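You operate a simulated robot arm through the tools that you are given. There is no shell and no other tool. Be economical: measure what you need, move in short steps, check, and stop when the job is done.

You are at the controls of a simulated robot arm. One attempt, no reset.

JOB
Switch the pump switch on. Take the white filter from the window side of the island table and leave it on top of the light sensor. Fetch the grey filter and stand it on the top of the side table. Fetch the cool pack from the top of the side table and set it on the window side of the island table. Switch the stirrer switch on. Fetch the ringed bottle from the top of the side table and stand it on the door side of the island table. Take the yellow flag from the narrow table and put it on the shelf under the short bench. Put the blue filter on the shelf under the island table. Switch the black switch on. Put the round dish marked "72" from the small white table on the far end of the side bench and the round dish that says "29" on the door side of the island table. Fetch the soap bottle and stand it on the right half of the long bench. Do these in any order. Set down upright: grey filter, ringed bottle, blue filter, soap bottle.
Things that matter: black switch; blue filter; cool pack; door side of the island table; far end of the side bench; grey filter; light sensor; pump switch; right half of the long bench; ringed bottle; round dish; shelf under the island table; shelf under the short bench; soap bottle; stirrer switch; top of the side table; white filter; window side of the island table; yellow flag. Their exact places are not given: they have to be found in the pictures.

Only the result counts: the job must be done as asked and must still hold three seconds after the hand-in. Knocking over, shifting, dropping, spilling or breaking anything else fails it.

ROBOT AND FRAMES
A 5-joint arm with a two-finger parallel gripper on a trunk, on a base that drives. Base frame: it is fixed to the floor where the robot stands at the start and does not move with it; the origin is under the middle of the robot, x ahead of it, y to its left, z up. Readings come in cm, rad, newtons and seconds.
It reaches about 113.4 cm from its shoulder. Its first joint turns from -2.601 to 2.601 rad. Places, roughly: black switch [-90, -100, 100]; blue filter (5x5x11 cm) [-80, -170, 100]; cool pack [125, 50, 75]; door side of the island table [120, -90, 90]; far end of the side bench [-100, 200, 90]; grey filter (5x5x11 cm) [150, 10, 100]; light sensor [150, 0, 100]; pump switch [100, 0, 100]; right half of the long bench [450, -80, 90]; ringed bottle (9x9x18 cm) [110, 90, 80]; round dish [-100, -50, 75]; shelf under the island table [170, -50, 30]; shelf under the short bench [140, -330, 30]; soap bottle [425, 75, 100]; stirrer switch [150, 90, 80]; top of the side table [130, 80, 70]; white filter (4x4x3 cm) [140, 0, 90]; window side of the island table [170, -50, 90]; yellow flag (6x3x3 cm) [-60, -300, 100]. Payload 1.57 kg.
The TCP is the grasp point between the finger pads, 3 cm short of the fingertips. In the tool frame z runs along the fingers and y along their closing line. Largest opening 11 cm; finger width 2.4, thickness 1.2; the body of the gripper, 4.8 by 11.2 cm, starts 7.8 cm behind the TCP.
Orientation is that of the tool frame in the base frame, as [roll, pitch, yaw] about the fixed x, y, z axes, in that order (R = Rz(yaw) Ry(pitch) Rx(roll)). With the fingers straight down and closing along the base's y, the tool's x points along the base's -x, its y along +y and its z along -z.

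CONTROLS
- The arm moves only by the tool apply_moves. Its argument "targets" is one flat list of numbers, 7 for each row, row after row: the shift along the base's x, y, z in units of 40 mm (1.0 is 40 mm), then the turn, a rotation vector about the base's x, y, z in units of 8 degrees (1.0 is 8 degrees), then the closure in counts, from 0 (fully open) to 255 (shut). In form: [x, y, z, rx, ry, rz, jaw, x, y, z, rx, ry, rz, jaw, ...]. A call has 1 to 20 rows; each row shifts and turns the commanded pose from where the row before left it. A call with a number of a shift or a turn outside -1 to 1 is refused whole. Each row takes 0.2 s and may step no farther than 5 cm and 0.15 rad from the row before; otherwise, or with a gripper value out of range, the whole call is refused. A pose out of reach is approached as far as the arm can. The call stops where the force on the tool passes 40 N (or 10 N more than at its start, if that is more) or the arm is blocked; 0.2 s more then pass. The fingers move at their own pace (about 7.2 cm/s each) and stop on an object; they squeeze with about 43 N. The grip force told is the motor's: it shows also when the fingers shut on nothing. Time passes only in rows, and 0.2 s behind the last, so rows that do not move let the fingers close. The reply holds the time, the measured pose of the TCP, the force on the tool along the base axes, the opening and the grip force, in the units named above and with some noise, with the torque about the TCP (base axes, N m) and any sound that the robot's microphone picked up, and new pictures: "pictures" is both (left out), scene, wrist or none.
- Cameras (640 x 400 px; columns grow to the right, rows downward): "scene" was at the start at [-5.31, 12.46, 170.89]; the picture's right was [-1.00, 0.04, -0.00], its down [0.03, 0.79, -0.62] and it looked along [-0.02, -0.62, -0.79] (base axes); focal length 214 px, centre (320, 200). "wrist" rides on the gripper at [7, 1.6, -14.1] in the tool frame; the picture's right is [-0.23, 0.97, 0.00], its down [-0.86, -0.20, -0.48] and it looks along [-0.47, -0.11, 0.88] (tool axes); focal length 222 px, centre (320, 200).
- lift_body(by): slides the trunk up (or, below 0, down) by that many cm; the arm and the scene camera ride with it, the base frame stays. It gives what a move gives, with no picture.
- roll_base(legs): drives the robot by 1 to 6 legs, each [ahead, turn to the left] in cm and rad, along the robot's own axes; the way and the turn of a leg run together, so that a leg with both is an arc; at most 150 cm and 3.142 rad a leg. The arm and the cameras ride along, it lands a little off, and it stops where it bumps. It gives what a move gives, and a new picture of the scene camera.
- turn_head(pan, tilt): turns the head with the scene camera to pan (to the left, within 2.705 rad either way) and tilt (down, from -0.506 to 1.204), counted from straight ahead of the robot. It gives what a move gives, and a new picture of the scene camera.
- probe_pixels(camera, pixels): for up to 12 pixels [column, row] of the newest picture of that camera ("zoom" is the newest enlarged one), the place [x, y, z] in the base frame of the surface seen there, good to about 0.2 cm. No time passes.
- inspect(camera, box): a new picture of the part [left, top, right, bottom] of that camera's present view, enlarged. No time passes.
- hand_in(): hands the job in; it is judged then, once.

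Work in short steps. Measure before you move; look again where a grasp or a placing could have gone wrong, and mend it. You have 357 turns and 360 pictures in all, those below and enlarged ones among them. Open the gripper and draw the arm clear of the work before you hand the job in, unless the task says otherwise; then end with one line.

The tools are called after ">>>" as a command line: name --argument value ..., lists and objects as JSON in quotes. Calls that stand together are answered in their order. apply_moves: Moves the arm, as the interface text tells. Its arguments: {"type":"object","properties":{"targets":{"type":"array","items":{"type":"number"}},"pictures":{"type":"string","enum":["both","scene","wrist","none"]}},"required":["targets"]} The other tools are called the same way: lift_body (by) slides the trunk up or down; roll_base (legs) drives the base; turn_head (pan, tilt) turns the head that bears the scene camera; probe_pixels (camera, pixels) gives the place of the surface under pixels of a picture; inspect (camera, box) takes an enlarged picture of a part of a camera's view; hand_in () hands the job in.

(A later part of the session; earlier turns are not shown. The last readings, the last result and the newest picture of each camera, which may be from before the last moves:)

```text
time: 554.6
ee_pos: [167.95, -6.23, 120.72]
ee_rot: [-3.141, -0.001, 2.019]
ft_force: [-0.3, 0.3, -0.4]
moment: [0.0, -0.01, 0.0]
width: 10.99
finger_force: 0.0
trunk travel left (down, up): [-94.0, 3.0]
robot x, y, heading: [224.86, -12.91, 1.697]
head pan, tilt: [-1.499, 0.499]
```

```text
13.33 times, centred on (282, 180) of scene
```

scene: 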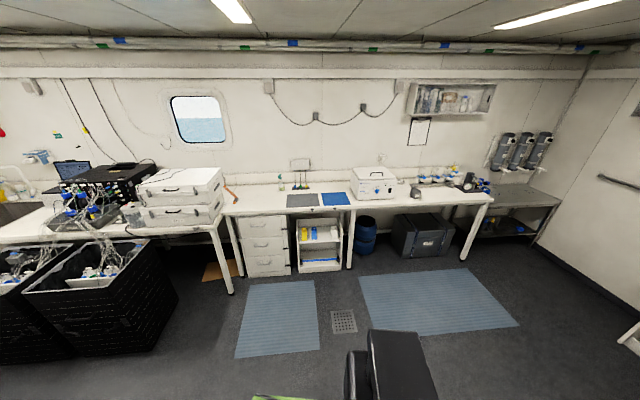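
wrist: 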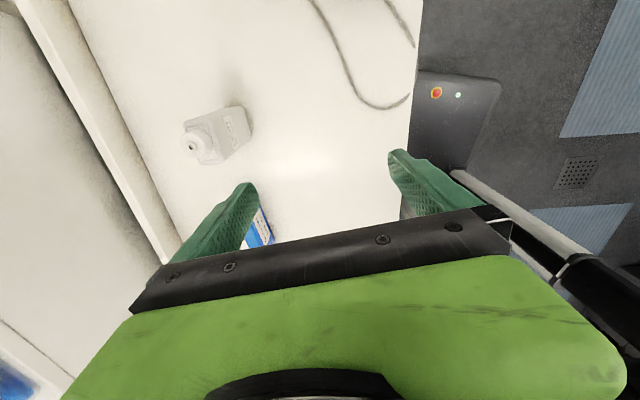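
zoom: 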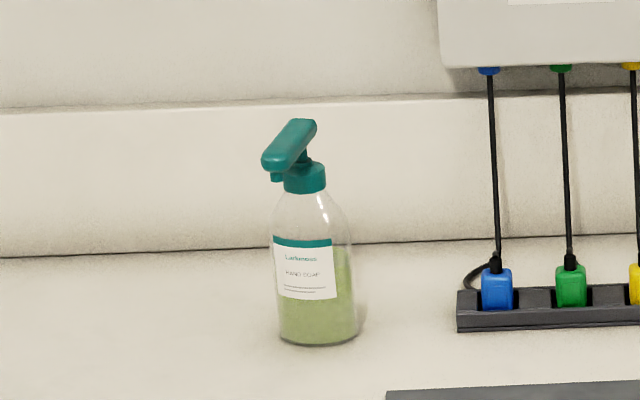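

Soap bottle at ≈(417,65.5); a free spot for it near (434,-96). I turn toward +x, bring the arm ahead, and drive to about (343,62).

>>> roll_base --legs '[[0, -1.138]]'

>>> apply_moves --targets '[0.9, 0, 0, 0, 0, 0, 0, 0.9, -0.1, 0, 0, 0, 0, 0, 0.9, -0.2, 0, 0, 0, 0, 0, 0.9, -0.3, 0, 0, 0, 0, 0, 0.9, -0.3, 0, 0, 0, 0, 0, 0.9, -0.4, 0, 0, 0, 0, 0, 0.8, -0.5, 0, 0, 0, 0, 0, 0.8, -0.5, 0, 0, 0, 0, 0, 0.8, -0.5, 0, 0, 0, 0, 0, 0.8, -0.4, 0, 0, 0, 0, 0, 0.8, -0.4, 0, 0, 0, 0, 0, 0.8, -0.3, 0, 0, 0, 0, 0, 0.8, -0.3, 0, 0, 0, 0, 0, 0.8, -0.3, 0, 0, 0, 0, 0, 0.8, -0.3, 0, 0, 0, 0, 0, 0.8, -0.2, 0, 0, 0, 0, 0, 0.8, -0.2, 0, 0, 0, 0, 0]' --pictures "none"

```text
time: 557.9
ee_pos: [207.6, 41.16, 120.75]
ee_rot: [-3.139, 0.001, 0.867]
ft_force: [1.4, -0.2, 1.2]
moment: [0.03, 0.06, -0.01]
width: 11.01
finger_force: 0.1
trunk travel left (down, up): [-94.0, 3.0]
robot x, y, heading: [226.86, -17.62, 0.556]
head pan, tilt: [-1.499, 0.499]
```

scene: 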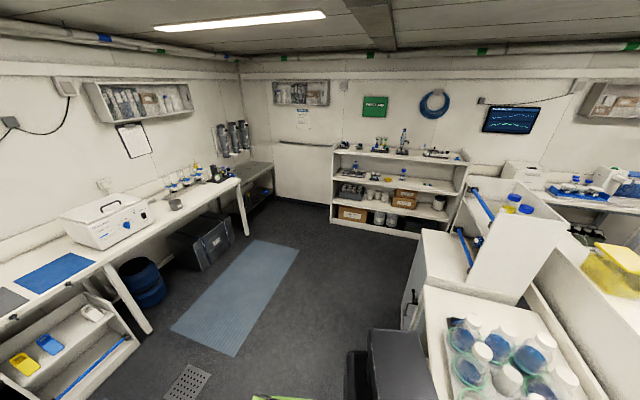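

```text
time: 561.5
ee_pos: [262.03, 30.9, 120.7]
ee_rot: [3.134, 0.0, 0.85]
ft_force: [-0.1, 0.3, 0.3]
moment: [0.0, 0.0, 0.0]
width: 11.0
finger_force: 0.1
out of reach, approached as far as the arm can: row 6, 7, 8, 9, 10, 11, 16, 17
trunk travel left (down, up): [-94.0, 3.0]
robot x, y, heading: [227.07, -17.46, 0.548]
head pan, tilt: [-1.499, 0.499]
```

The hand is still to the left; I swing it further right (clear of the instrument cases), then drive.

>>> apply_moves --targets '[0.8, 0.3, 0, 0, 0, 0, 0, 0.8, 0.2, 0, 0, 0, 0, 0, 0.6, -0.95, 0, 0, 0, 0, 0, 0.6, -0.95, 0, 0, 0, 0, 0, 0.6, -0.95, 0, 0, 0, 0, 0, 0.5, -0.95, 0, 0, 0, 0, 0, 0.5, -0.95, 0, 0, 0, 0, 0, 0.4, -0.95, 0, 0, 0, 0, 0, 0.3, -0.95, 0, 0, 0, 0, 0, 0.2, -0.95, 0, 0, 0, 0, 0, 0, -0.95, 0, 0, 0, 0, 0]' --pictures "none"

>>> roll_base --legs '[[0, 0.05], [130, 0]]'

>>> turn_head --pan -0.2 --tilt 0.8

```text
time: 563.9
ee_pos: [259.82, 29.11, 120.65]
ee_rot: [3.137, 0.002, 0.86]
ft_force: [0.2, 0.1, -1.0]
moment: [-0.02, -0.04, -0.01]
width: 10.98
finger_force: 0.1
out of reach, approached as far as the arm can: row 1, 2, 3, 4, 5, 6, 7, 8, 9, 10, 11
trunk travel left (down, up): [-94.0, 3.0]
robot x, y, heading: [226.9, -17.37, 0.554]
head pan, tilt: [-1.499, 0.499]
```

```text
time: 571.0
ee_pos: [366.28, 107.1, 120.72]
ee_rot: [3.138, 0.002, 0.92]
ft_force: [-5.5, -18.1, -3.8]
moment: [-0.18, 0.1, 0.97]
width: 10.56
finger_force: 0.0
trunk travel left (down, up): [-94.0, 3.0]
robot x, y, heading: [335.97, 58.99, 0.616]
head pan, tilt: [-1.499, 0.499]
```

scene: 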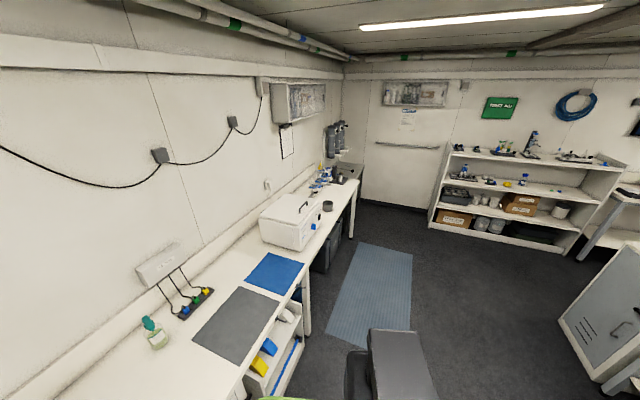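

```text
time: 572.5
ee_pos: [366.28, 107.1, 120.77]
ee_rot: [3.139, 0.0, 0.922]
ft_force: [-4.1, -13.8, -1.1]
moment: [0.15, -0.32, 0.74]
width: 10.54
finger_force: 0.0
trunk travel left (down, up): [-94.0, 3.0]
robot x, y, heading: [336.42, 59.06, 0.615]
head pan, tilt: [-0.201, 0.799]
```

scene: 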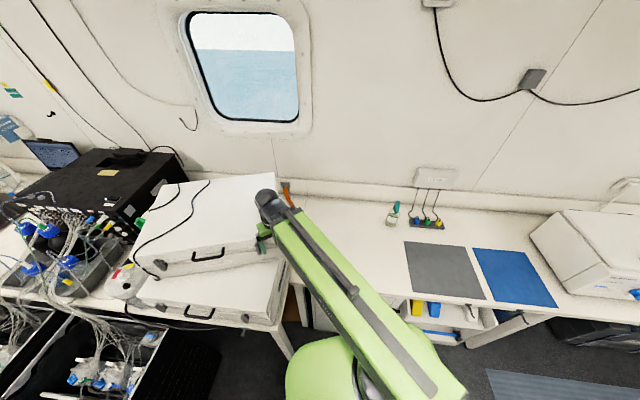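

The swing was not executed and the hand now touches the white case (14 N). I back the robot straight away from it.

>>> roll_base --legs '[[-15, 0]]'

>>> inspect --camera "scene" --box '[100, 120, 340, 270]'

```text
time: 573.9
ee_pos: [354.08, 98.54, 120.76]
ee_rot: [3.139, 0.004, 0.921]
ft_force: [0.1, 0.1, 0.3]
moment: [0.05, -0.04, 0.02]
width: 11.0
finger_force: 0.0
trunk travel left (down, up): [-94.0, 3.0]
robot x, y, heading: [324.37, 50.54, 0.614]
head pan, tilt: [-0.201, 0.799]
```

scene: 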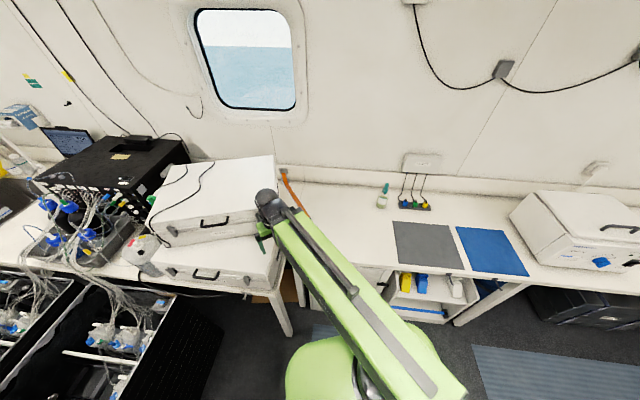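

```text
2.67 times, centred on (220, 195) of scene
```

zoom: 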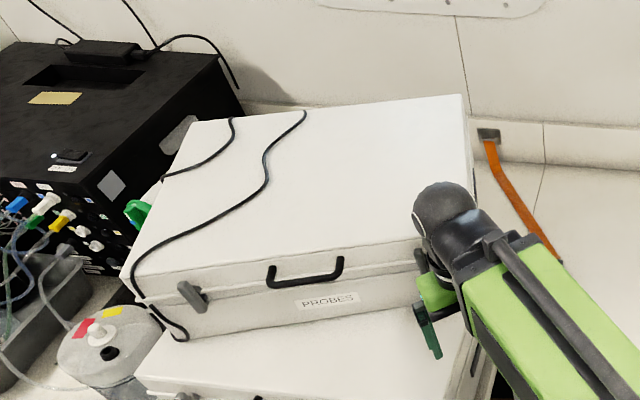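

I need to see whether the top case moved. I swing the arm away to the right first and then look.

>>> apply_moves --targets '[0.3, 0.8, 0, 0, 0, 0, 0]' --pictures "none"

```text
time: 574.3
ee_pos: [355.48, 102.01, 120.63]
ee_rot: [3.138, 0.003, 0.923]
ft_force: [-0.3, 0.1, 0.2]
moment: [-0.02, -0.01, -0.02]
width: 11.01
finger_force: 0.1
trunk travel left (down, up): [-94.0, 3.0]
robot x, y, heading: [323.91, 50.16, 0.612]
head pan, tilt: [-0.201, 0.799]
```

Now extended to r≈60; I rotate the arm clockwise along an arc, outward first.

>>> apply_moves --targets '[0.7, -0.4, 0, 0, 0, 0, 0, 0.85, -0.5, 0, 0, 0, 0, 0, 0.85, -0.5, 0, 0, 0, 0, 0, 0.7, -0.7, 0, 0, 0, 0, 0, 0.65, -0.75, 0, 0, 0, 0, 0, 0.5, -0.85, 0, 0, 0, 0, 0, 0.4, -0.9, 0, 0, 0, 0, 0, 0.2, -0.95, 0, 0, 0, 0, 0, 0.1, -0.95, 0, 0, 0, 0, 0, 0, -0.95, 0, 0, 0, 0, 0, -0.1, -0.95, 0, 0, 0, 0, 0, -0.2, -0.95, 0, 0, 0, 0, 0, -0.2, -0.95, 0, 0, 0, 0, 0]' --pictures "none"

>>> turn_head --pan 0.3 --tilt 0.7

>>> inspect --camera "scene" --box '[200, 120, 440, 270]'

```text
time: 577.1
ee_pos: [354.51, 98.59, 120.58]
ee_rot: [3.136, 0.005, 0.917]
ft_force: [-0.5, 0.1, -0.6]
moment: [0.02, -0.01, -0.01]
width: 11.03
finger_force: 0.0
out of reach, approached as far as the arm can: row 1, 2, 3, 4, 5, 6, 7, 8, 9, 10, 11, 12, 13
trunk travel left (down, up): [-94.0, 3.0]
robot x, y, heading: [324.17, 50.34, 0.615]
head pan, tilt: [-0.201, 0.799]
```

```text
time: 578.0
ee_pos: [354.4, 98.53, 120.59]
ee_rot: [3.136, 0.006, 0.918]
ft_force: [0.0, -0.1, 0.4]
moment: [0.03, 0.0, -0.02]
width: 10.98
finger_force: 0.0
trunk travel left (down, up): [-94.0, 3.0]
robot x, y, heading: [323.99, 50.65, 0.615]
head pan, tilt: [0.3, 0.7]
```

scene: 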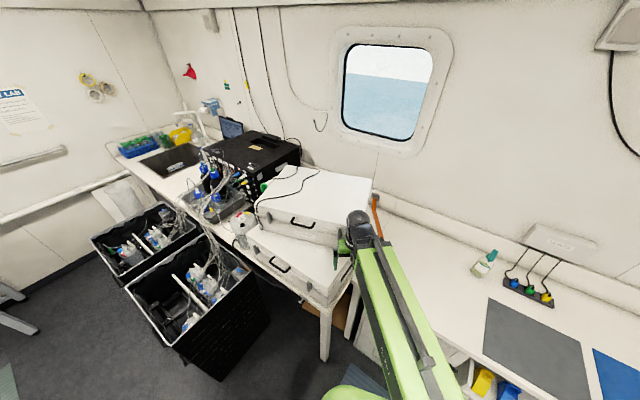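

```text
2.67 times, centred on (320, 195) of scene
```

zoom: 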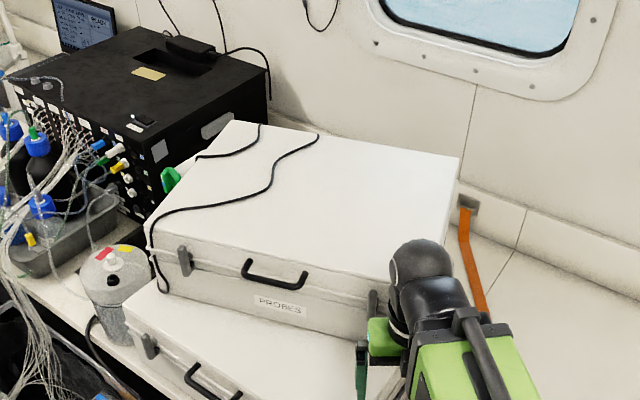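

The clockwise moves were refused, probably because the hand's spin is at its limit. I test by spinning the hand clockwise (rz negative) first.

>>> apply_moves --targets '[0.2, 0.3, 0, 0, 0, -1, 0, 0, 0, 0, 0, 0, -1, 0, 0, 0, 0, 0, 0, -1, 0, 0, 0, 0, 0, 0, -1, 0, 0, 0, 0, 0, 0, -1, 0, 0, 0, 0, 0, 0, -1, 0, 0, 0, 0, 0, 0, -1, 0, 0, 0, 0, 0, 0, -1, 0, 0, 0, 0, 0, 0, -1, 0, 0, 0, 0, 0, 0, -1, 0]' --pictures "none"

```text
time: 580.2
ee_pos: [355.05, 99.82, 120.64]
ee_rot: [3.138, 0.005, -0.476]
ft_force: [-0.2, -0.1, -0.2]
moment: [0.02, 0.0, 0.03]
width: 11.03
finger_force: 0.2
trunk travel left (down, up): [-94.0, 3.0]
robot x, y, heading: [324.17, 50.36, 0.613]
head pan, tilt: [0.3, 0.7]
```

That was it. Now I sweep the arm clockwise along r≈62.

>>> apply_moves --targets '[0.48, 0.7, 0, 0, 0, 0, 0, 0.87, -0.67, 0, 0, 0, 0, 0, 0.87, -0.67, 0, 0, 0, 0, 0, 0.87, -0.67, 0, 0, 0, 0, 0, 0.67, -0.79, 0, 0, 0, 0, 0, 0.67, -0.79, 0, 0, 0, 0, 0, 0.67, -0.79, 0, 0, 0, 0, 0, 0.49, -0.91, 0, 0, 0, 0, 0, 0.49, -0.91, 0, 0, 0, 0, 0, 0.49, -0.91, 0, 0, 0, 0, 0, 0.31, -0.95, 0, 0, 0, 0, 0, 0.31, -0.95, 0, 0, 0, 0, 0, 0.31, -0.95, 0, 0, 0, 0, 0]' --pictures "scene"

>>> inspect --camera "scene" --box '[200, 120, 440, 270]'

```text
time: 583.0
ee_pos: [385.22, 62.6, 120.71]
ee_rot: [3.139, 0.005, -0.474]
ft_force: [0.0, -0.7, -0.7]
moment: [0.0, 0.01, -0.01]
width: 10.99
finger_force: 0.0
out of reach, approached as far as the arm can: row 4, 6
trunk travel left (down, up): [-94.0, 3.0]
robot x, y, heading: [323.87, 50.29, 0.616]
head pan, tilt: [0.3, 0.7]
```

scene: 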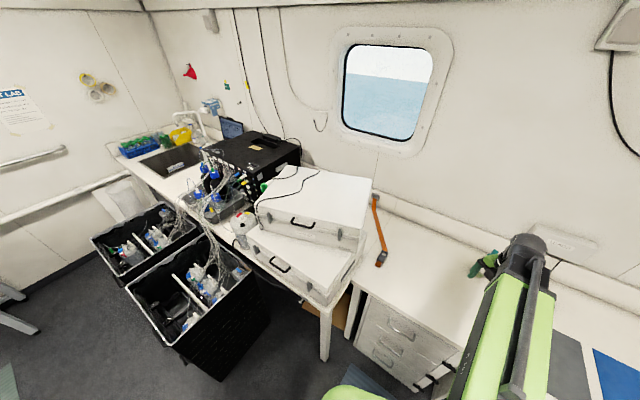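

```text
2.67 times, centred on (320, 195) of scene
```

zoom: 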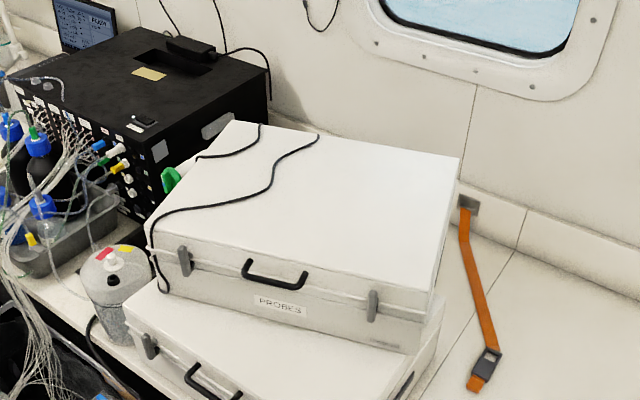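

The upper case appears rotated relative to the lower one — I seem to have pushed it. I measure both cases' corners.

>>> probe_pixels --camera "zoom" --pixels '[[155, 243], [432, 292], [455, 160], [232, 125], [170, 285], [410, 350], [300, 200], [130, 318], [225, 385], [420, 345], [390, 395], [300, 380]]'

>>> turn_head --pan 0.5 --tilt 1.0

>>> inspect --camera "scene" --box '[200, 60, 440, 210]'

```text
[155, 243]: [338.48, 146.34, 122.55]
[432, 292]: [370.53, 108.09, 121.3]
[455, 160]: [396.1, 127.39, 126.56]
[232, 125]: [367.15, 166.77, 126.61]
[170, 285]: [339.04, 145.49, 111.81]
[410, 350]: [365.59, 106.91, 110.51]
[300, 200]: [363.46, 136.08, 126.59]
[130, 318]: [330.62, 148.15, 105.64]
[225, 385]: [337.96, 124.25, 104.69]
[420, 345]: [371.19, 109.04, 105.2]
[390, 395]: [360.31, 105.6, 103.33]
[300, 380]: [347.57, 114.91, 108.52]
```

```text
time: 583.8
ee_pos: [385.05, 62.68, 120.63]
ee_rot: [3.139, 0.004, -0.474]
ft_force: [0.1, 0.2, -0.3]
moment: [0.01, 0.0, 0.0]
width: 11.0
finger_force: 0.1
trunk travel left (down, up): [-94.0, 3.0]
robot x, y, heading: [324.15, 50.59, 0.612]
head pan, tilt: [0.499, 1.0]
```

scene: 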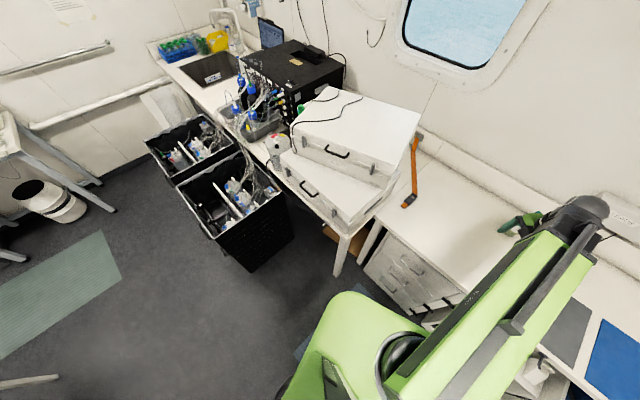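

```text
2.67 times, centred on (320, 135) of scene
```

zoom: 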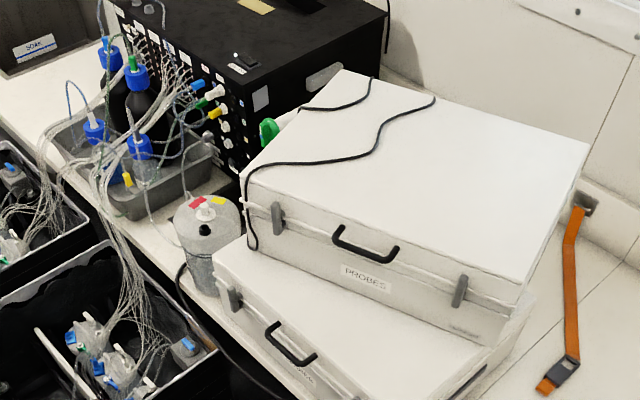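

I probe the edges of both cases more precisely.

>>> probe_pixels --camera "zoom" --pixels '[[212, 262], [235, 280], [260, 310], [345, 385], [215, 245], [250, 240], [300, 262], [400, 305], [490, 338], [515, 285], [580, 150], [530, 290]]'

>>> probe_pixels --camera "zoom" --pixels '[[240, 185], [518, 280], [585, 145], [345, 75], [225, 270], [300, 340], [380, 398], [240, 265], [320, 345], [480, 370], [520, 320], [500, 350]]'

```text
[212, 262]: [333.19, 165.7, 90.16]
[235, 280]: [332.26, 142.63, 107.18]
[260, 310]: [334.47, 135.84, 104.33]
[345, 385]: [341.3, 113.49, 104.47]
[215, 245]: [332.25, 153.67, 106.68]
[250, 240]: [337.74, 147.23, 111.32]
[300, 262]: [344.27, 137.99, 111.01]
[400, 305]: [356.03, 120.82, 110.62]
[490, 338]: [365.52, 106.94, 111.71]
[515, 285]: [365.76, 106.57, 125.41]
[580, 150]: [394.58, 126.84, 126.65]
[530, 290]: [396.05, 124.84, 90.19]
```

```text
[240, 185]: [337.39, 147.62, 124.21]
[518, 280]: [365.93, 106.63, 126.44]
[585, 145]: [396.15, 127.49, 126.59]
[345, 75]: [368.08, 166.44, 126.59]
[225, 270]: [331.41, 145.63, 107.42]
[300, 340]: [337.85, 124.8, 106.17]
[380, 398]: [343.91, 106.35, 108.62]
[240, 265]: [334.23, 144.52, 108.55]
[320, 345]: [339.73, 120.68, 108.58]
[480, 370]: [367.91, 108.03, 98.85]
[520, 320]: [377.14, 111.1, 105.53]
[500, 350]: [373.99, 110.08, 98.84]
```

I measure handles, latches and label positions of both cases to work out how far the upper one moved.

>>> inspect --camera "scene" --box '[270, 80, 430, 230]'

>>> probe_pixels --camera "scene" --pixels '[[310, 187], [337, 153], [304, 142], [372, 169], [288, 172], [336, 163], [405, 147], [380, 193], [363, 205], [350, 218], [415, 120], [300, 105]]'

```text
2.67 times, centred on (350, 155) of scene
```

zoom: 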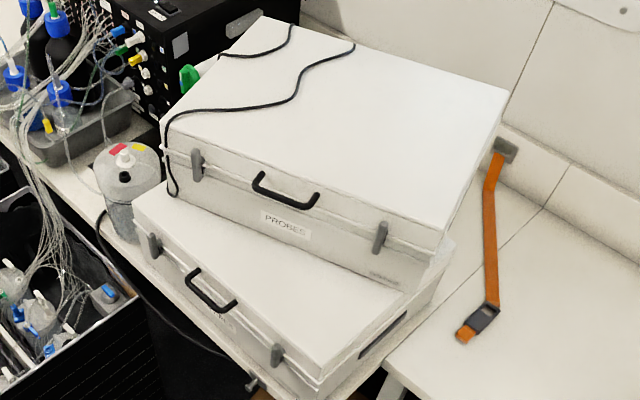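

```text
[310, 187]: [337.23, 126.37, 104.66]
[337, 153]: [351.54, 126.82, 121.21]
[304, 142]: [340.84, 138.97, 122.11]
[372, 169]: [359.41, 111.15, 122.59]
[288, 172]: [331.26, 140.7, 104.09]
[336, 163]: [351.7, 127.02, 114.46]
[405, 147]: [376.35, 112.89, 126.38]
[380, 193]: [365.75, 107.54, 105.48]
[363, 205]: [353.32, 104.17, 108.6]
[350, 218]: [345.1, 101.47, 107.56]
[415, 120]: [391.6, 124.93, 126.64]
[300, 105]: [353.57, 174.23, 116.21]
```

My earlier views suggest the upper case originally sat squarely on the lower one, so I must put it back. I measure the lower case's full outline.

>>> probe_pixels --camera "zoom" --pixels '[[450, 243], [445, 255], [440, 262], [435, 262], [322, 372], [318, 362], [138, 205], [145, 198], [430, 290], [395, 320], [410, 330], [165, 215]]'

>>> inspect --camera "scene" --box '[370, 140, 434, 180]'

```text
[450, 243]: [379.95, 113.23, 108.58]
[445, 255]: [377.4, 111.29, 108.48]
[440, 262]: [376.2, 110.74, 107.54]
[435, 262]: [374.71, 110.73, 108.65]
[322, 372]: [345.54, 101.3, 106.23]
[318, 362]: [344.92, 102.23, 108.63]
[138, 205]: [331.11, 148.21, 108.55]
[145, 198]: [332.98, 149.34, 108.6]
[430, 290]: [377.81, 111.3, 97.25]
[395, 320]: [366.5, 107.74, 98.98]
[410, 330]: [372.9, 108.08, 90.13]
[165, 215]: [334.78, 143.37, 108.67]
```

```text
10.00 times, centred on (402, 160) of scene
```

zoom: 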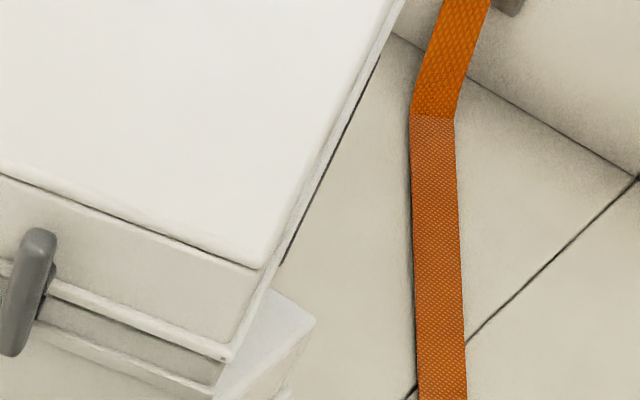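

Lower case: same 50×37 size, angle −72.6°; upper now at −55.4° and pushed back. To restore it I'll hook the closed fingers behind its back-right corner and draw it back. First I reposition the robot to ≈(346,59).

>>> roll_base --legs '[[0, -0.263], [24, 0]]'

>>> turn_head --pan 0.5 --tilt 0.9

>>> inspect --camera "scene" --box '[180, 60, 420, 210]'

```text
time: 586.6
ee_pos: [408.26, 53.89, 120.76]
ee_rot: [3.14, 0.004, -0.747]
ft_force: [-0.4, -0.5, -0.1]
moment: [0.07, -0.06, 0.01]
width: 11.02
finger_force: 0.0
trunk travel left (down, up): [-94.0, 3.0]
robot x, y, heading: [346.5, 58.67, 0.37]
head pan, tilt: [0.499, 1.0]
stopped in leg 2: the robot was blocked; the commanded pose is now the measured one
```

scene: 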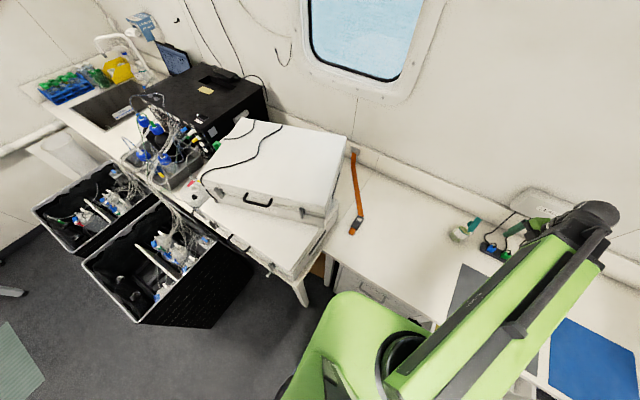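

```text
time: 587.3
ee_pos: [408.52, 54.03, 120.66]
ee_rot: [3.139, 0.006, -0.746]
ft_force: [0.1, -0.1, 0.3]
moment: [0.04, 0.02, -0.03]
width: 11.0
finger_force: 0.1
trunk travel left (down, up): [-94.0, 3.0]
robot x, y, heading: [346.48, 58.47, 0.378]
head pan, tilt: [0.499, 0.901]
```

scene: 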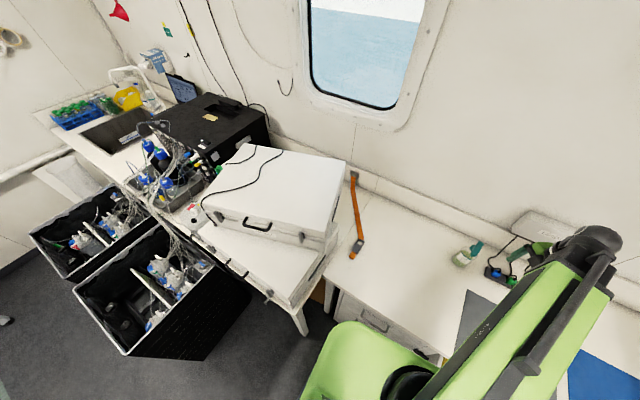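

```text
2.67 times, centred on (300, 135) of scene
```

zoom: 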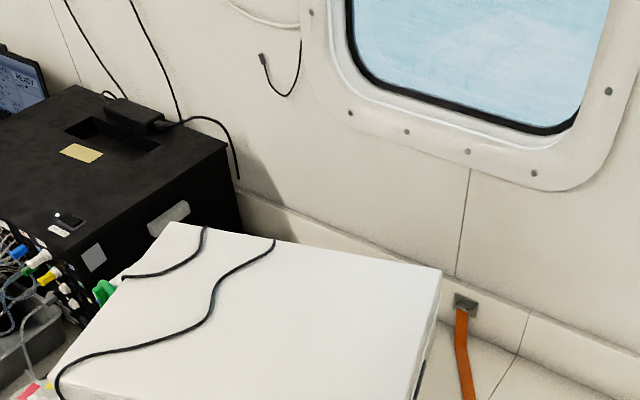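

I probe the space between the case's back-right corner and the wall.

>>> probe_pixels --camera "zoom" --pixels '[[440, 268], [450, 290], [430, 255], [400, 240], [465, 320], [480, 310], [330, 235], [440, 330], [420, 380], [465, 300], [300, 225], [175, 222]]'

```text
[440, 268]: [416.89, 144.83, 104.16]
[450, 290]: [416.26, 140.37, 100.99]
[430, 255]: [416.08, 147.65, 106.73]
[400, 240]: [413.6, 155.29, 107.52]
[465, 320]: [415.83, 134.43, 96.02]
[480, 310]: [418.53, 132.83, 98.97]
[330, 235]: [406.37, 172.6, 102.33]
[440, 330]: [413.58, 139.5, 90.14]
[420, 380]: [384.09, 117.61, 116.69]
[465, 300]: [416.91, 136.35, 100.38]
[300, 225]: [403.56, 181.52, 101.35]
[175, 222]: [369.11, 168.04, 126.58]
```

There are ~20 cm behind the case. I close the fingers and go to the right of the corner, then behind it.

>>> apply_moves --targets '[-0.0375, 1, 0, 0, 0, 0, 255, -0.0375, 1, 0, 0, 0, 0, 255, -0.0375, 1, 0, 0, 0, 0, 255, -0.0375, 1, 0, 0, 0, 0, 255, -0.0375, 1, 0, 0, 0, 0, 255, -0.0375, 1, 0, 0, 0, 0, 255, -0.0375, 1, 0, 0, 0, 0, 255, -0.0375, 1, 0, 0, 0, 0, 255, -0.0375, 1, 0, 0, 0, 0, 255, -0.0375, 1, 0, 0, 0, 0, 255, -0.0375, 1, 0, 0, 0, 0, 255, -0.0375, 1, 0, 0, 0, 0, 255, -0.0375, 1, 0, 0, 0, 0, 255, -0.0375, 1, 0, 0, 0, 0, 255, -0.0375, 1, 0, 0, 0, 0, 255, -0.0375, 1, 0, 0, 0, 0, 255]'

```text
time: 590.7
ee_pos: [406.2, 118.06, 120.77]
ee_rot: [3.14, 0.002, -0.749]
ft_force: [-0.3, -1.0, -0.1]
moment: [-0.01, -0.05, 0.02]
width: 0.01
finger_force: 21.1
trunk travel left (down, up): [-94.0, 3.0]
robot x, y, heading: [346.75, 58.4, 0.37]
head pan, tilt: [0.499, 0.901]
```

scene: 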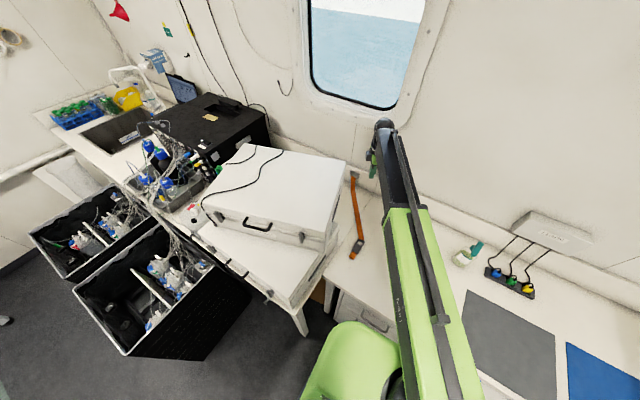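
wrist: 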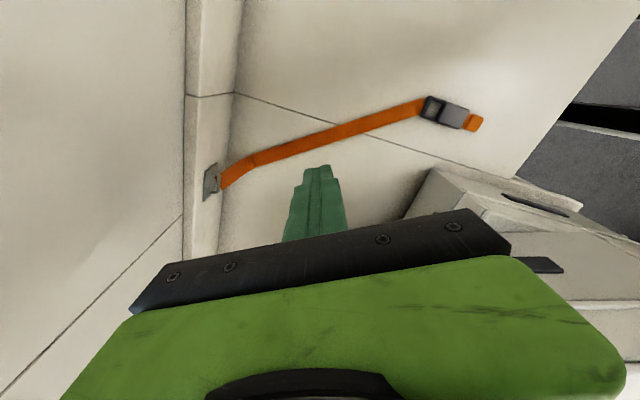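

I go around behind the back-right corner to (399,133).

>>> apply_moves --targets '[0, 0.85, 0, 0, 0, 0, 255, 0, 0.85, 0, 0, 0, 0, 255, -0.05, 0.85, 0, 0, 0, 0, 255, -0.05, 0.9, 0, 0, 0, 0, 255, -0.7, 0.1, 0, 0, 0, 0, 255, -0.7, 0.1, 0, 0, 0, 0, 255]'

>>> inspect --camera "scene" --box '[280, 90, 440, 190]'

```text
time: 592.1
ee_pos: [399.94, 132.5, 120.65]
ee_rot: [3.137, 0.003, -0.746]
ft_force: [-0.7, -0.3, 1.4]
moment: [-0.03, 0.01, -0.02]
width: 0.0
finger_force: 21.0
out of reach, approached as far as the arm can: row 4
trunk travel left (down, up): [-94.0, 3.0]
robot x, y, heading: [347.06, 58.75, 0.371]
head pan, tilt: [0.499, 0.901]
```

scene: 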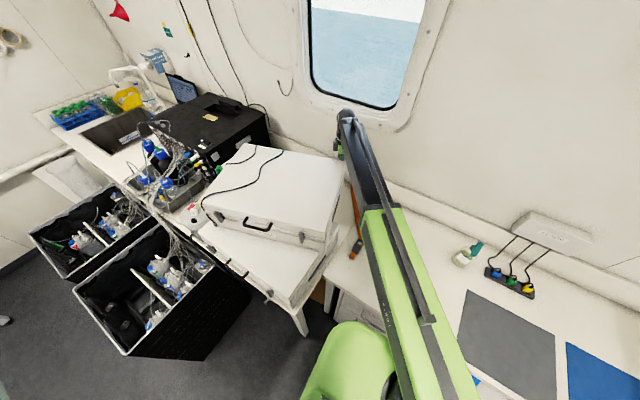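
wrist: 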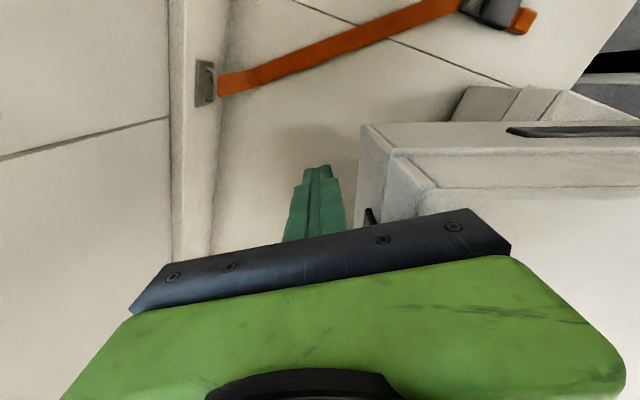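

```text
4.00 times, centred on (360, 140) of scene
```

zoom: 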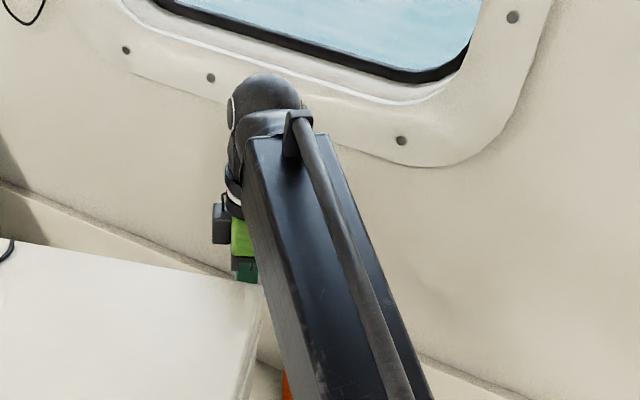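

The fingers are behind the back face. I pull in 1 cm steps along (-0.82,-0.57) and watch the force.

>>> apply_moves --targets '[-0.205, -0.1425, 0, 0, 0, 0, 255, -0.205, -0.1425, 0, 0, 0, 0, 255, -0.205, -0.1425, 0, 0, 0, 0, 255, -0.205, -0.1425, 0, 0, 0, 0, 255, -0.205, -0.1425, 0, 0, 0, 0, 255, -0.205, -0.1425, 0, 0, 0, 0, 255]' --pictures "wrist"

```text
time: 593.5
ee_pos: [395.14, 128.91, 120.56]
ee_rot: [3.138, 0.004, -0.747]
ft_force: [13.9, 0.4, -0.4]
moment: [-0.03, 0.12, 0.05]
width: 0.0
finger_force: 21.3
trunk travel left (down, up): [-94.0, 3.0]
robot x, y, heading: [346.83, 58.31, 0.374]
head pan, tilt: [0.499, 0.901]
```

wrist: 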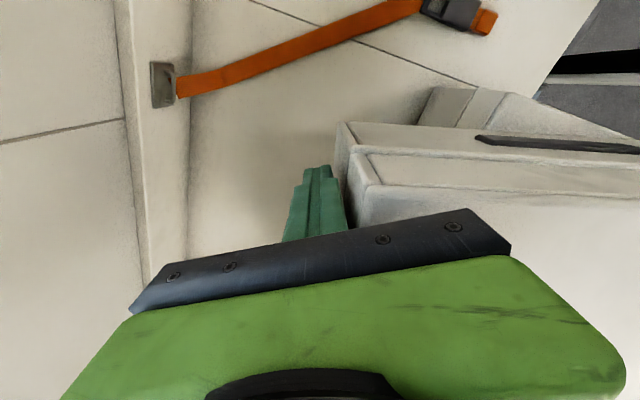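

Contact (14 N). I continue pulling 5 cm and then measure the case.

>>> apply_moves --targets '[-0.205, -0.1425, 0, 0, 0, 0, 255, -0.205, -0.1425, 0, 0, 0, 0, 255, -0.205, -0.1425, 0, 0, 0, 0, 255, -0.205, -0.1425, 0, 0, 0, 0, 255]' --pictures "scene"

>>> inspect --camera "scene" --box '[180, 110, 420, 260]'

>>> probe_pixels --camera "zoom" --pixels '[[65, 200], [365, 295], [430, 150], [195, 78], [240, 285], [235, 330], [300, 390], [250, 150]]'

```text
time: 594.5
ee_pos: [391.82, 126.77, 120.76]
ee_rot: [3.138, 0.004, -0.749]
ft_force: [10.5, 0.5, 1.1]
moment: [-0.02, 0.08, 0.01]
width: 0.0
finger_force: 20.9
trunk travel left (down, up): [-94.0, 3.0]
robot x, y, heading: [346.87, 57.98, 0.37]
head pan, tilt: [0.499, 0.901]
```

scene: 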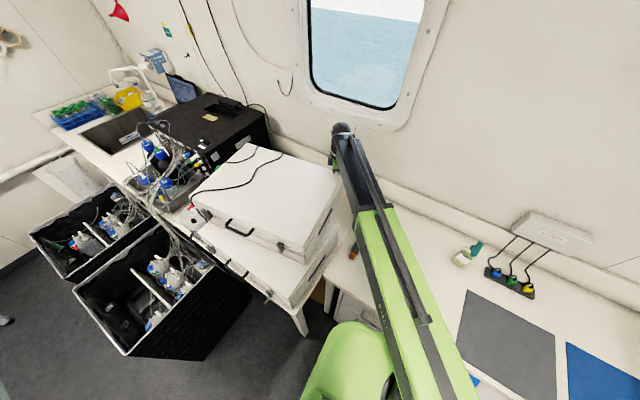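

```text
2.67 times, centred on (300, 185) of scene
```

zoom: 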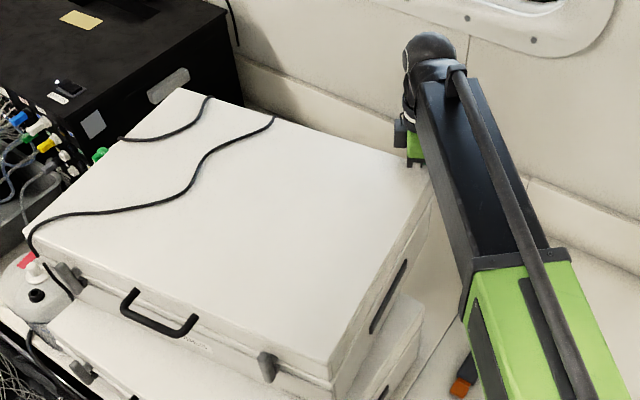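

```text
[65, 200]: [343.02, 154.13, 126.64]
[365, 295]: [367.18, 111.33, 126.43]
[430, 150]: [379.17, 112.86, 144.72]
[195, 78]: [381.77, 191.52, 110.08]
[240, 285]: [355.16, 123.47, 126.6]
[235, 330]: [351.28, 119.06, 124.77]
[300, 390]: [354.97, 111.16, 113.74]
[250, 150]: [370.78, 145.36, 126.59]
```

The case is turning back. I probe its lid corners now.

>>> probe_pixels --camera "zoom" --pixels '[[45, 240], [60, 235], [325, 370], [330, 360], [405, 170], [400, 180], [182, 95], [190, 105], [350, 340], [385, 260], [150, 290], [260, 340]]'

```text
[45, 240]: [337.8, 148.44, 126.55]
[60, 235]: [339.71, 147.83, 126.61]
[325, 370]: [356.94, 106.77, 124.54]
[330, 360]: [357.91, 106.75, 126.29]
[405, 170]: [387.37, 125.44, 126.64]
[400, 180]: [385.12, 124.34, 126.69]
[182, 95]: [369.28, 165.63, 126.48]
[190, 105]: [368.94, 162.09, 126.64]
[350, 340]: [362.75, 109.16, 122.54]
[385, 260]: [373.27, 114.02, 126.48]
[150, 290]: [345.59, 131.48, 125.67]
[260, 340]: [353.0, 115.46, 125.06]
```

Angle now −65°, front-left corner nearly in place. I pull 5 cm more along (-0.93,-0.36).

>>> apply_moves --targets '[-0.233, -0.09, 0, 0, 0, 0, 255, -0.233, -0.09, 0, 0, 0, 0, 255, -0.233, -0.09, 0, 0, 0, 0, 255, -0.233, -0.09, 0, 0, 0, 0, 255]' --pictures "scene"

>>> inspect --camera "scene" --box '[180, 110, 420, 260]'

>>> probe_pixels --camera "zoom" --pixels '[[45, 245], [60, 250], [315, 370], [320, 380], [385, 180], [300, 355], [182, 95], [200, 310], [350, 340], [375, 270], [150, 290], [260, 340]]'

```text
time: 595.5
ee_pos: [388.08, 125.47, 120.69]
ee_rot: [3.139, 0.007, -0.747]
ft_force: [9.9, -0.3, 1.1]
moment: [0.0, 0.12, 0.0]
width: 0.01
finger_force: 20.9
trunk travel left (down, up): [-94.0, 3.0]
robot x, y, heading: [346.65, 58.75, 0.375]
head pan, tilt: [0.499, 0.901]
```

scene: 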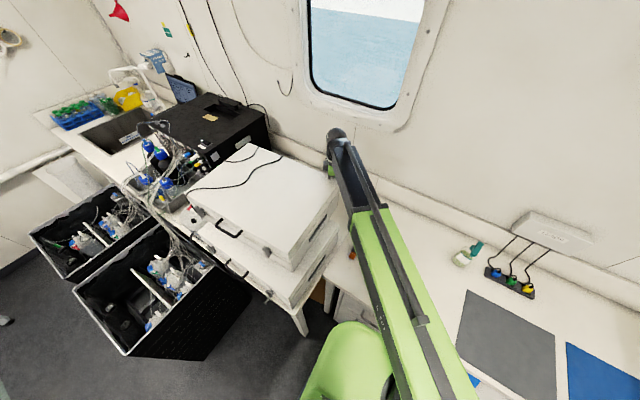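

```text
2.67 times, centred on (300, 185) of scene
```

zoom: 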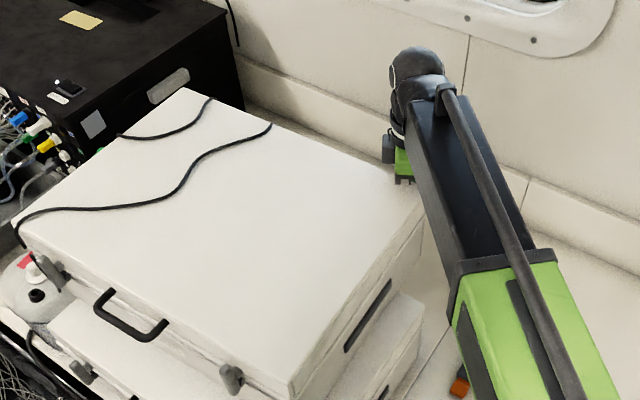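

```text
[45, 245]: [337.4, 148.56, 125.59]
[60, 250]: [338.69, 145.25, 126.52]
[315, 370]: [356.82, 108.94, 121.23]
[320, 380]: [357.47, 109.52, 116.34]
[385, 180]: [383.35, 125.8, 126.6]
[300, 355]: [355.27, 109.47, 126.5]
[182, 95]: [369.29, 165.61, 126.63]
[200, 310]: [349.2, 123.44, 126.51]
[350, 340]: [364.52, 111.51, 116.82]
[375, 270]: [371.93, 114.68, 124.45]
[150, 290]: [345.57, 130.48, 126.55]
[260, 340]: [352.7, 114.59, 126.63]
```

I probe nearer the front edge and right edge.

>>> probe_pixels --camera "zoom" --pixels '[[288, 385], [292, 392], [25, 238], [18, 240], [100, 292], [200, 348], [183, 92], [340, 320], [420, 195], [412, 205], [380, 265], [270, 378]]'

```text
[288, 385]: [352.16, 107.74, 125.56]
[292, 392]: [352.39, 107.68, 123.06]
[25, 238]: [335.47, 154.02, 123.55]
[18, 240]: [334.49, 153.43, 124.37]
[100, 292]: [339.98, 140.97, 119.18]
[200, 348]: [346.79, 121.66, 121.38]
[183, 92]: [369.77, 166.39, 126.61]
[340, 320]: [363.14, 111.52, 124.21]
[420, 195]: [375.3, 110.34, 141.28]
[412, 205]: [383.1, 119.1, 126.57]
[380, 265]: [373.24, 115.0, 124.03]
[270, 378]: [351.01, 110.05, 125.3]
```

Angle −69°, but the case still needs ≈6 cm to the right and ≈2 forward. I look closely at its front handle as a place to move it by.

>>> inspect --camera "scene" --box '[190, 190, 286, 260]'

>>> probe_pixels --camera "zoom" --pixels '[[180, 215], [200, 260], [260, 290], [320, 320], [340, 300], [230, 260], [280, 280], [60, 190], [450, 390], [180, 240]]'

>>> probe_pixels --camera "scene" --pixels '[[210, 118], [245, 100], [195, 150], [222, 148], [240, 135], [200, 190], [60, 200], [150, 270], [240, 300], [140, 340]]'

```text
5.71 times, centred on (238, 225) of scene
```

zoom: 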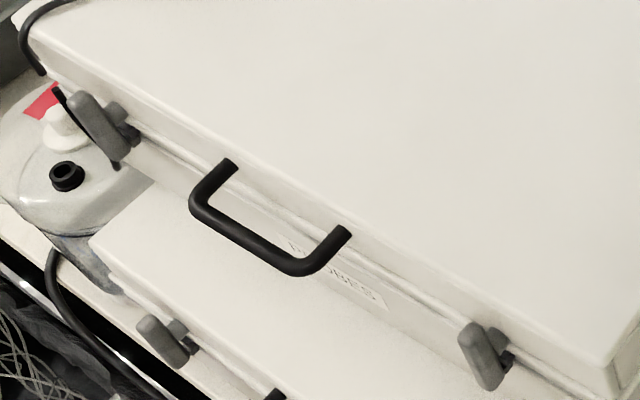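

```text
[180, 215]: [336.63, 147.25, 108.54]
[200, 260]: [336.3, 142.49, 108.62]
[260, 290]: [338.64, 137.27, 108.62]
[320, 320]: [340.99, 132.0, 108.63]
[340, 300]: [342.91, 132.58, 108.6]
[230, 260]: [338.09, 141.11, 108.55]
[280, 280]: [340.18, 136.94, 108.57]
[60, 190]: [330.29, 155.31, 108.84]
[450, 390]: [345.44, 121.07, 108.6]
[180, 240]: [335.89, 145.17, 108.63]
```

```text
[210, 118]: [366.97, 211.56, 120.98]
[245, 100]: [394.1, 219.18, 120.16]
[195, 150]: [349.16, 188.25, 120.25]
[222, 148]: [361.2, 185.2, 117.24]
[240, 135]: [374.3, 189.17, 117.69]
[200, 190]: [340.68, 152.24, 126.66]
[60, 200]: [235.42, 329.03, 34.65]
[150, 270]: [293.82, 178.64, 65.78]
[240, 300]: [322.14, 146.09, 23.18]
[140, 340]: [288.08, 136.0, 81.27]
```

The handle sticks out like a U loop; I can put the closed fingers into it and drag. I probe it and the bins on the floor.

>>> probe_pixels --camera "zoom" --pixels '[[250, 240], [200, 205], [225, 170], [340, 238], [300, 268], [270, 252], [240, 205], [300, 235], [95, 120], [485, 360]]'

>>> turn_head --pan 1.1 --tilt 0.9

>>> probe_pixels --camera "scene" --pixels '[[320, 330], [330, 250], [300, 380], [250, 200], [380, 300], [200, 300], [400, 350], [250, 380], [420, 380], [350, 390]]'

```text
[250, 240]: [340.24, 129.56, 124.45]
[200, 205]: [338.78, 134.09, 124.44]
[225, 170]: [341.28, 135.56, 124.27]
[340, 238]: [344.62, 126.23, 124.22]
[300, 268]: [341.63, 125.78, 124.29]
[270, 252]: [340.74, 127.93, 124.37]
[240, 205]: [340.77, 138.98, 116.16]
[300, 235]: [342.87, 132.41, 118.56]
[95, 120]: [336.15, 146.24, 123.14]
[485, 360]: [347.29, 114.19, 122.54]
```

```text
time: 596.5
ee_pos: [388.1, 125.3, 120.61]
ee_rot: [3.138, 0.004, -0.747]
ft_force: [6.0, 0.6, -0.7]
moment: [0.0, 0.0, 0.02]
width: 0.02
finger_force: 21.8
trunk travel left (down, up): [-94.0, 3.0]
robot x, y, heading: [346.77, 58.42, 0.373]
head pan, tilt: [1.1, 0.901]
```

scene: 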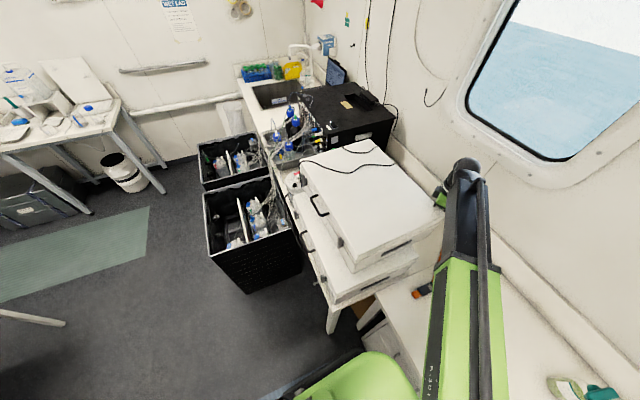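

```text
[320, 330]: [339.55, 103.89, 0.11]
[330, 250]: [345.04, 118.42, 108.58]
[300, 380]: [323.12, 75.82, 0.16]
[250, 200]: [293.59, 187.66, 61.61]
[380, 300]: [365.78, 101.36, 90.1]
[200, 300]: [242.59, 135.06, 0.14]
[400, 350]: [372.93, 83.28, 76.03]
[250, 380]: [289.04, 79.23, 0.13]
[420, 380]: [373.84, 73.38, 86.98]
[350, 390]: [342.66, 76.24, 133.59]
```

I'll push the handle's left leg to the right from the front. First I withdraw the fingers from behind the case and swing clear.

>>> apply_moves --targets '[0.7, 0.3, 0, 0, 0, 0, 255, 0.8, 0.3, 0, 0, 0, 0, 255, 0.8, 0.1, 0, 0, 0, 0, 255, 0.8, -0.3, 0, 0, 0, 0, 255, 0.6, -0.8, 0, 0, 0, 0, 255, 0.3, -0.9, 0, 0, 0, 0, 255, 0, -1, 0, 0, 0, 0, 255, 0, -1, 0, 0, 0, 0, 255, 0, -1, 0, 0, 0, 0, 255, 0, -1, 0, 0, 0, 0, 255, 0, -1, 0, 0, 0, 0, 255, 0, -1, 0, 0, 0, 0, 255, 0, -1, 0, 0, 0, 0, 255, 0, -1, 0, 0, 0, 0, 255, 0, -1, 0, 0, 0, 0, 255]' --pictures "scene"

```text
time: 599.7
ee_pos: [404.07, 84.05, 120.6]
ee_rot: [3.139, 0.003, -0.747]
ft_force: [-0.9, -0.3, 0.2]
moment: [0.04, 0.0, 0.01]
width: 0.0
finger_force: 21.3
out of reach, approached as far as the arm can: row 3, 11
trunk travel left (down, up): [-94.0, 3.0]
robot x, y, heading: [346.67, 58.39, 0.376]
head pan, tilt: [1.1, 0.901]
```

scene: 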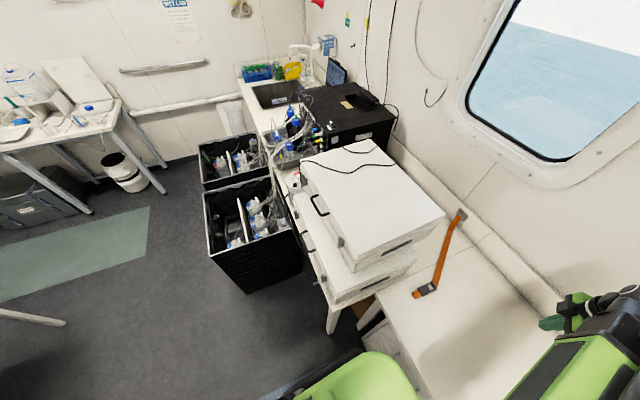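

I back the robot out to about (287,79), facing +x.

>>> roll_base --legs '[[-10, 0], [0, -0.826], [-55, 0], [0, 0.4]]'

>>> turn_head --pan 0.6 --tilt 0.7

>>> inspect --camera "scene" --box '[200, 100, 440, 250]'

```text
time: 606.9
ee_pos: [350.21, 77.79, 120.67]
ee_rot: [3.14, 0.005, -1.177]
ft_force: [0.3, 0.5, 0.5]
moment: [0.05, -0.03, 0.0]
width: 0.02
finger_force: 21.5
trunk travel left (down, up): [-94.0, 3.0]
robot x, y, heading: [287.39, 80.27, -0.06]
head pan, tilt: [1.1, 0.901]
```

scene: 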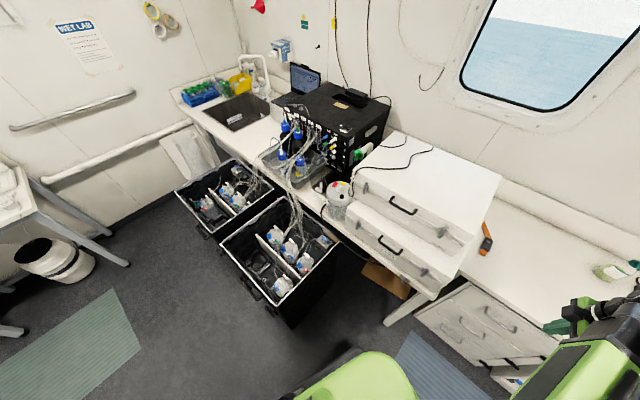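

```text
time: 607.8
ee_pos: [350.44, 77.98, 120.73]
ee_rot: [3.139, 0.004, -1.18]
ft_force: [-0.3, 0.4, -0.3]
moment: [0.0, 0.03, 0.03]
width: 0.02
finger_force: 21.4
trunk travel left (down, up): [-94.0, 3.0]
robot x, y, heading: [287.65, 80.08, -0.062]
head pan, tilt: [0.6, 0.7]
```

scene: 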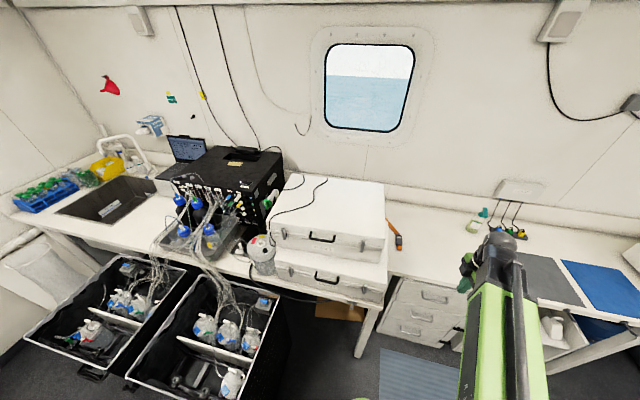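

```text
2.67 times, centred on (320, 175) of scene
```

zoom: 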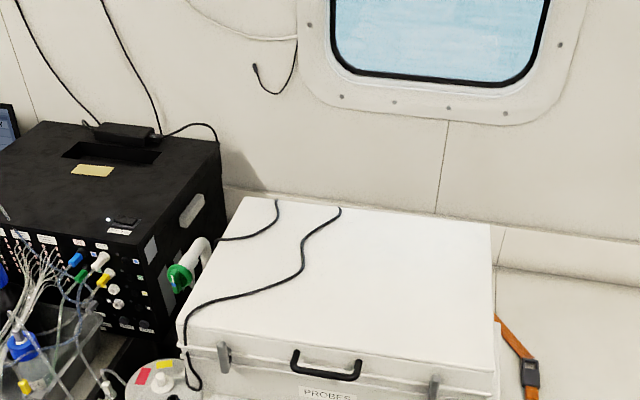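

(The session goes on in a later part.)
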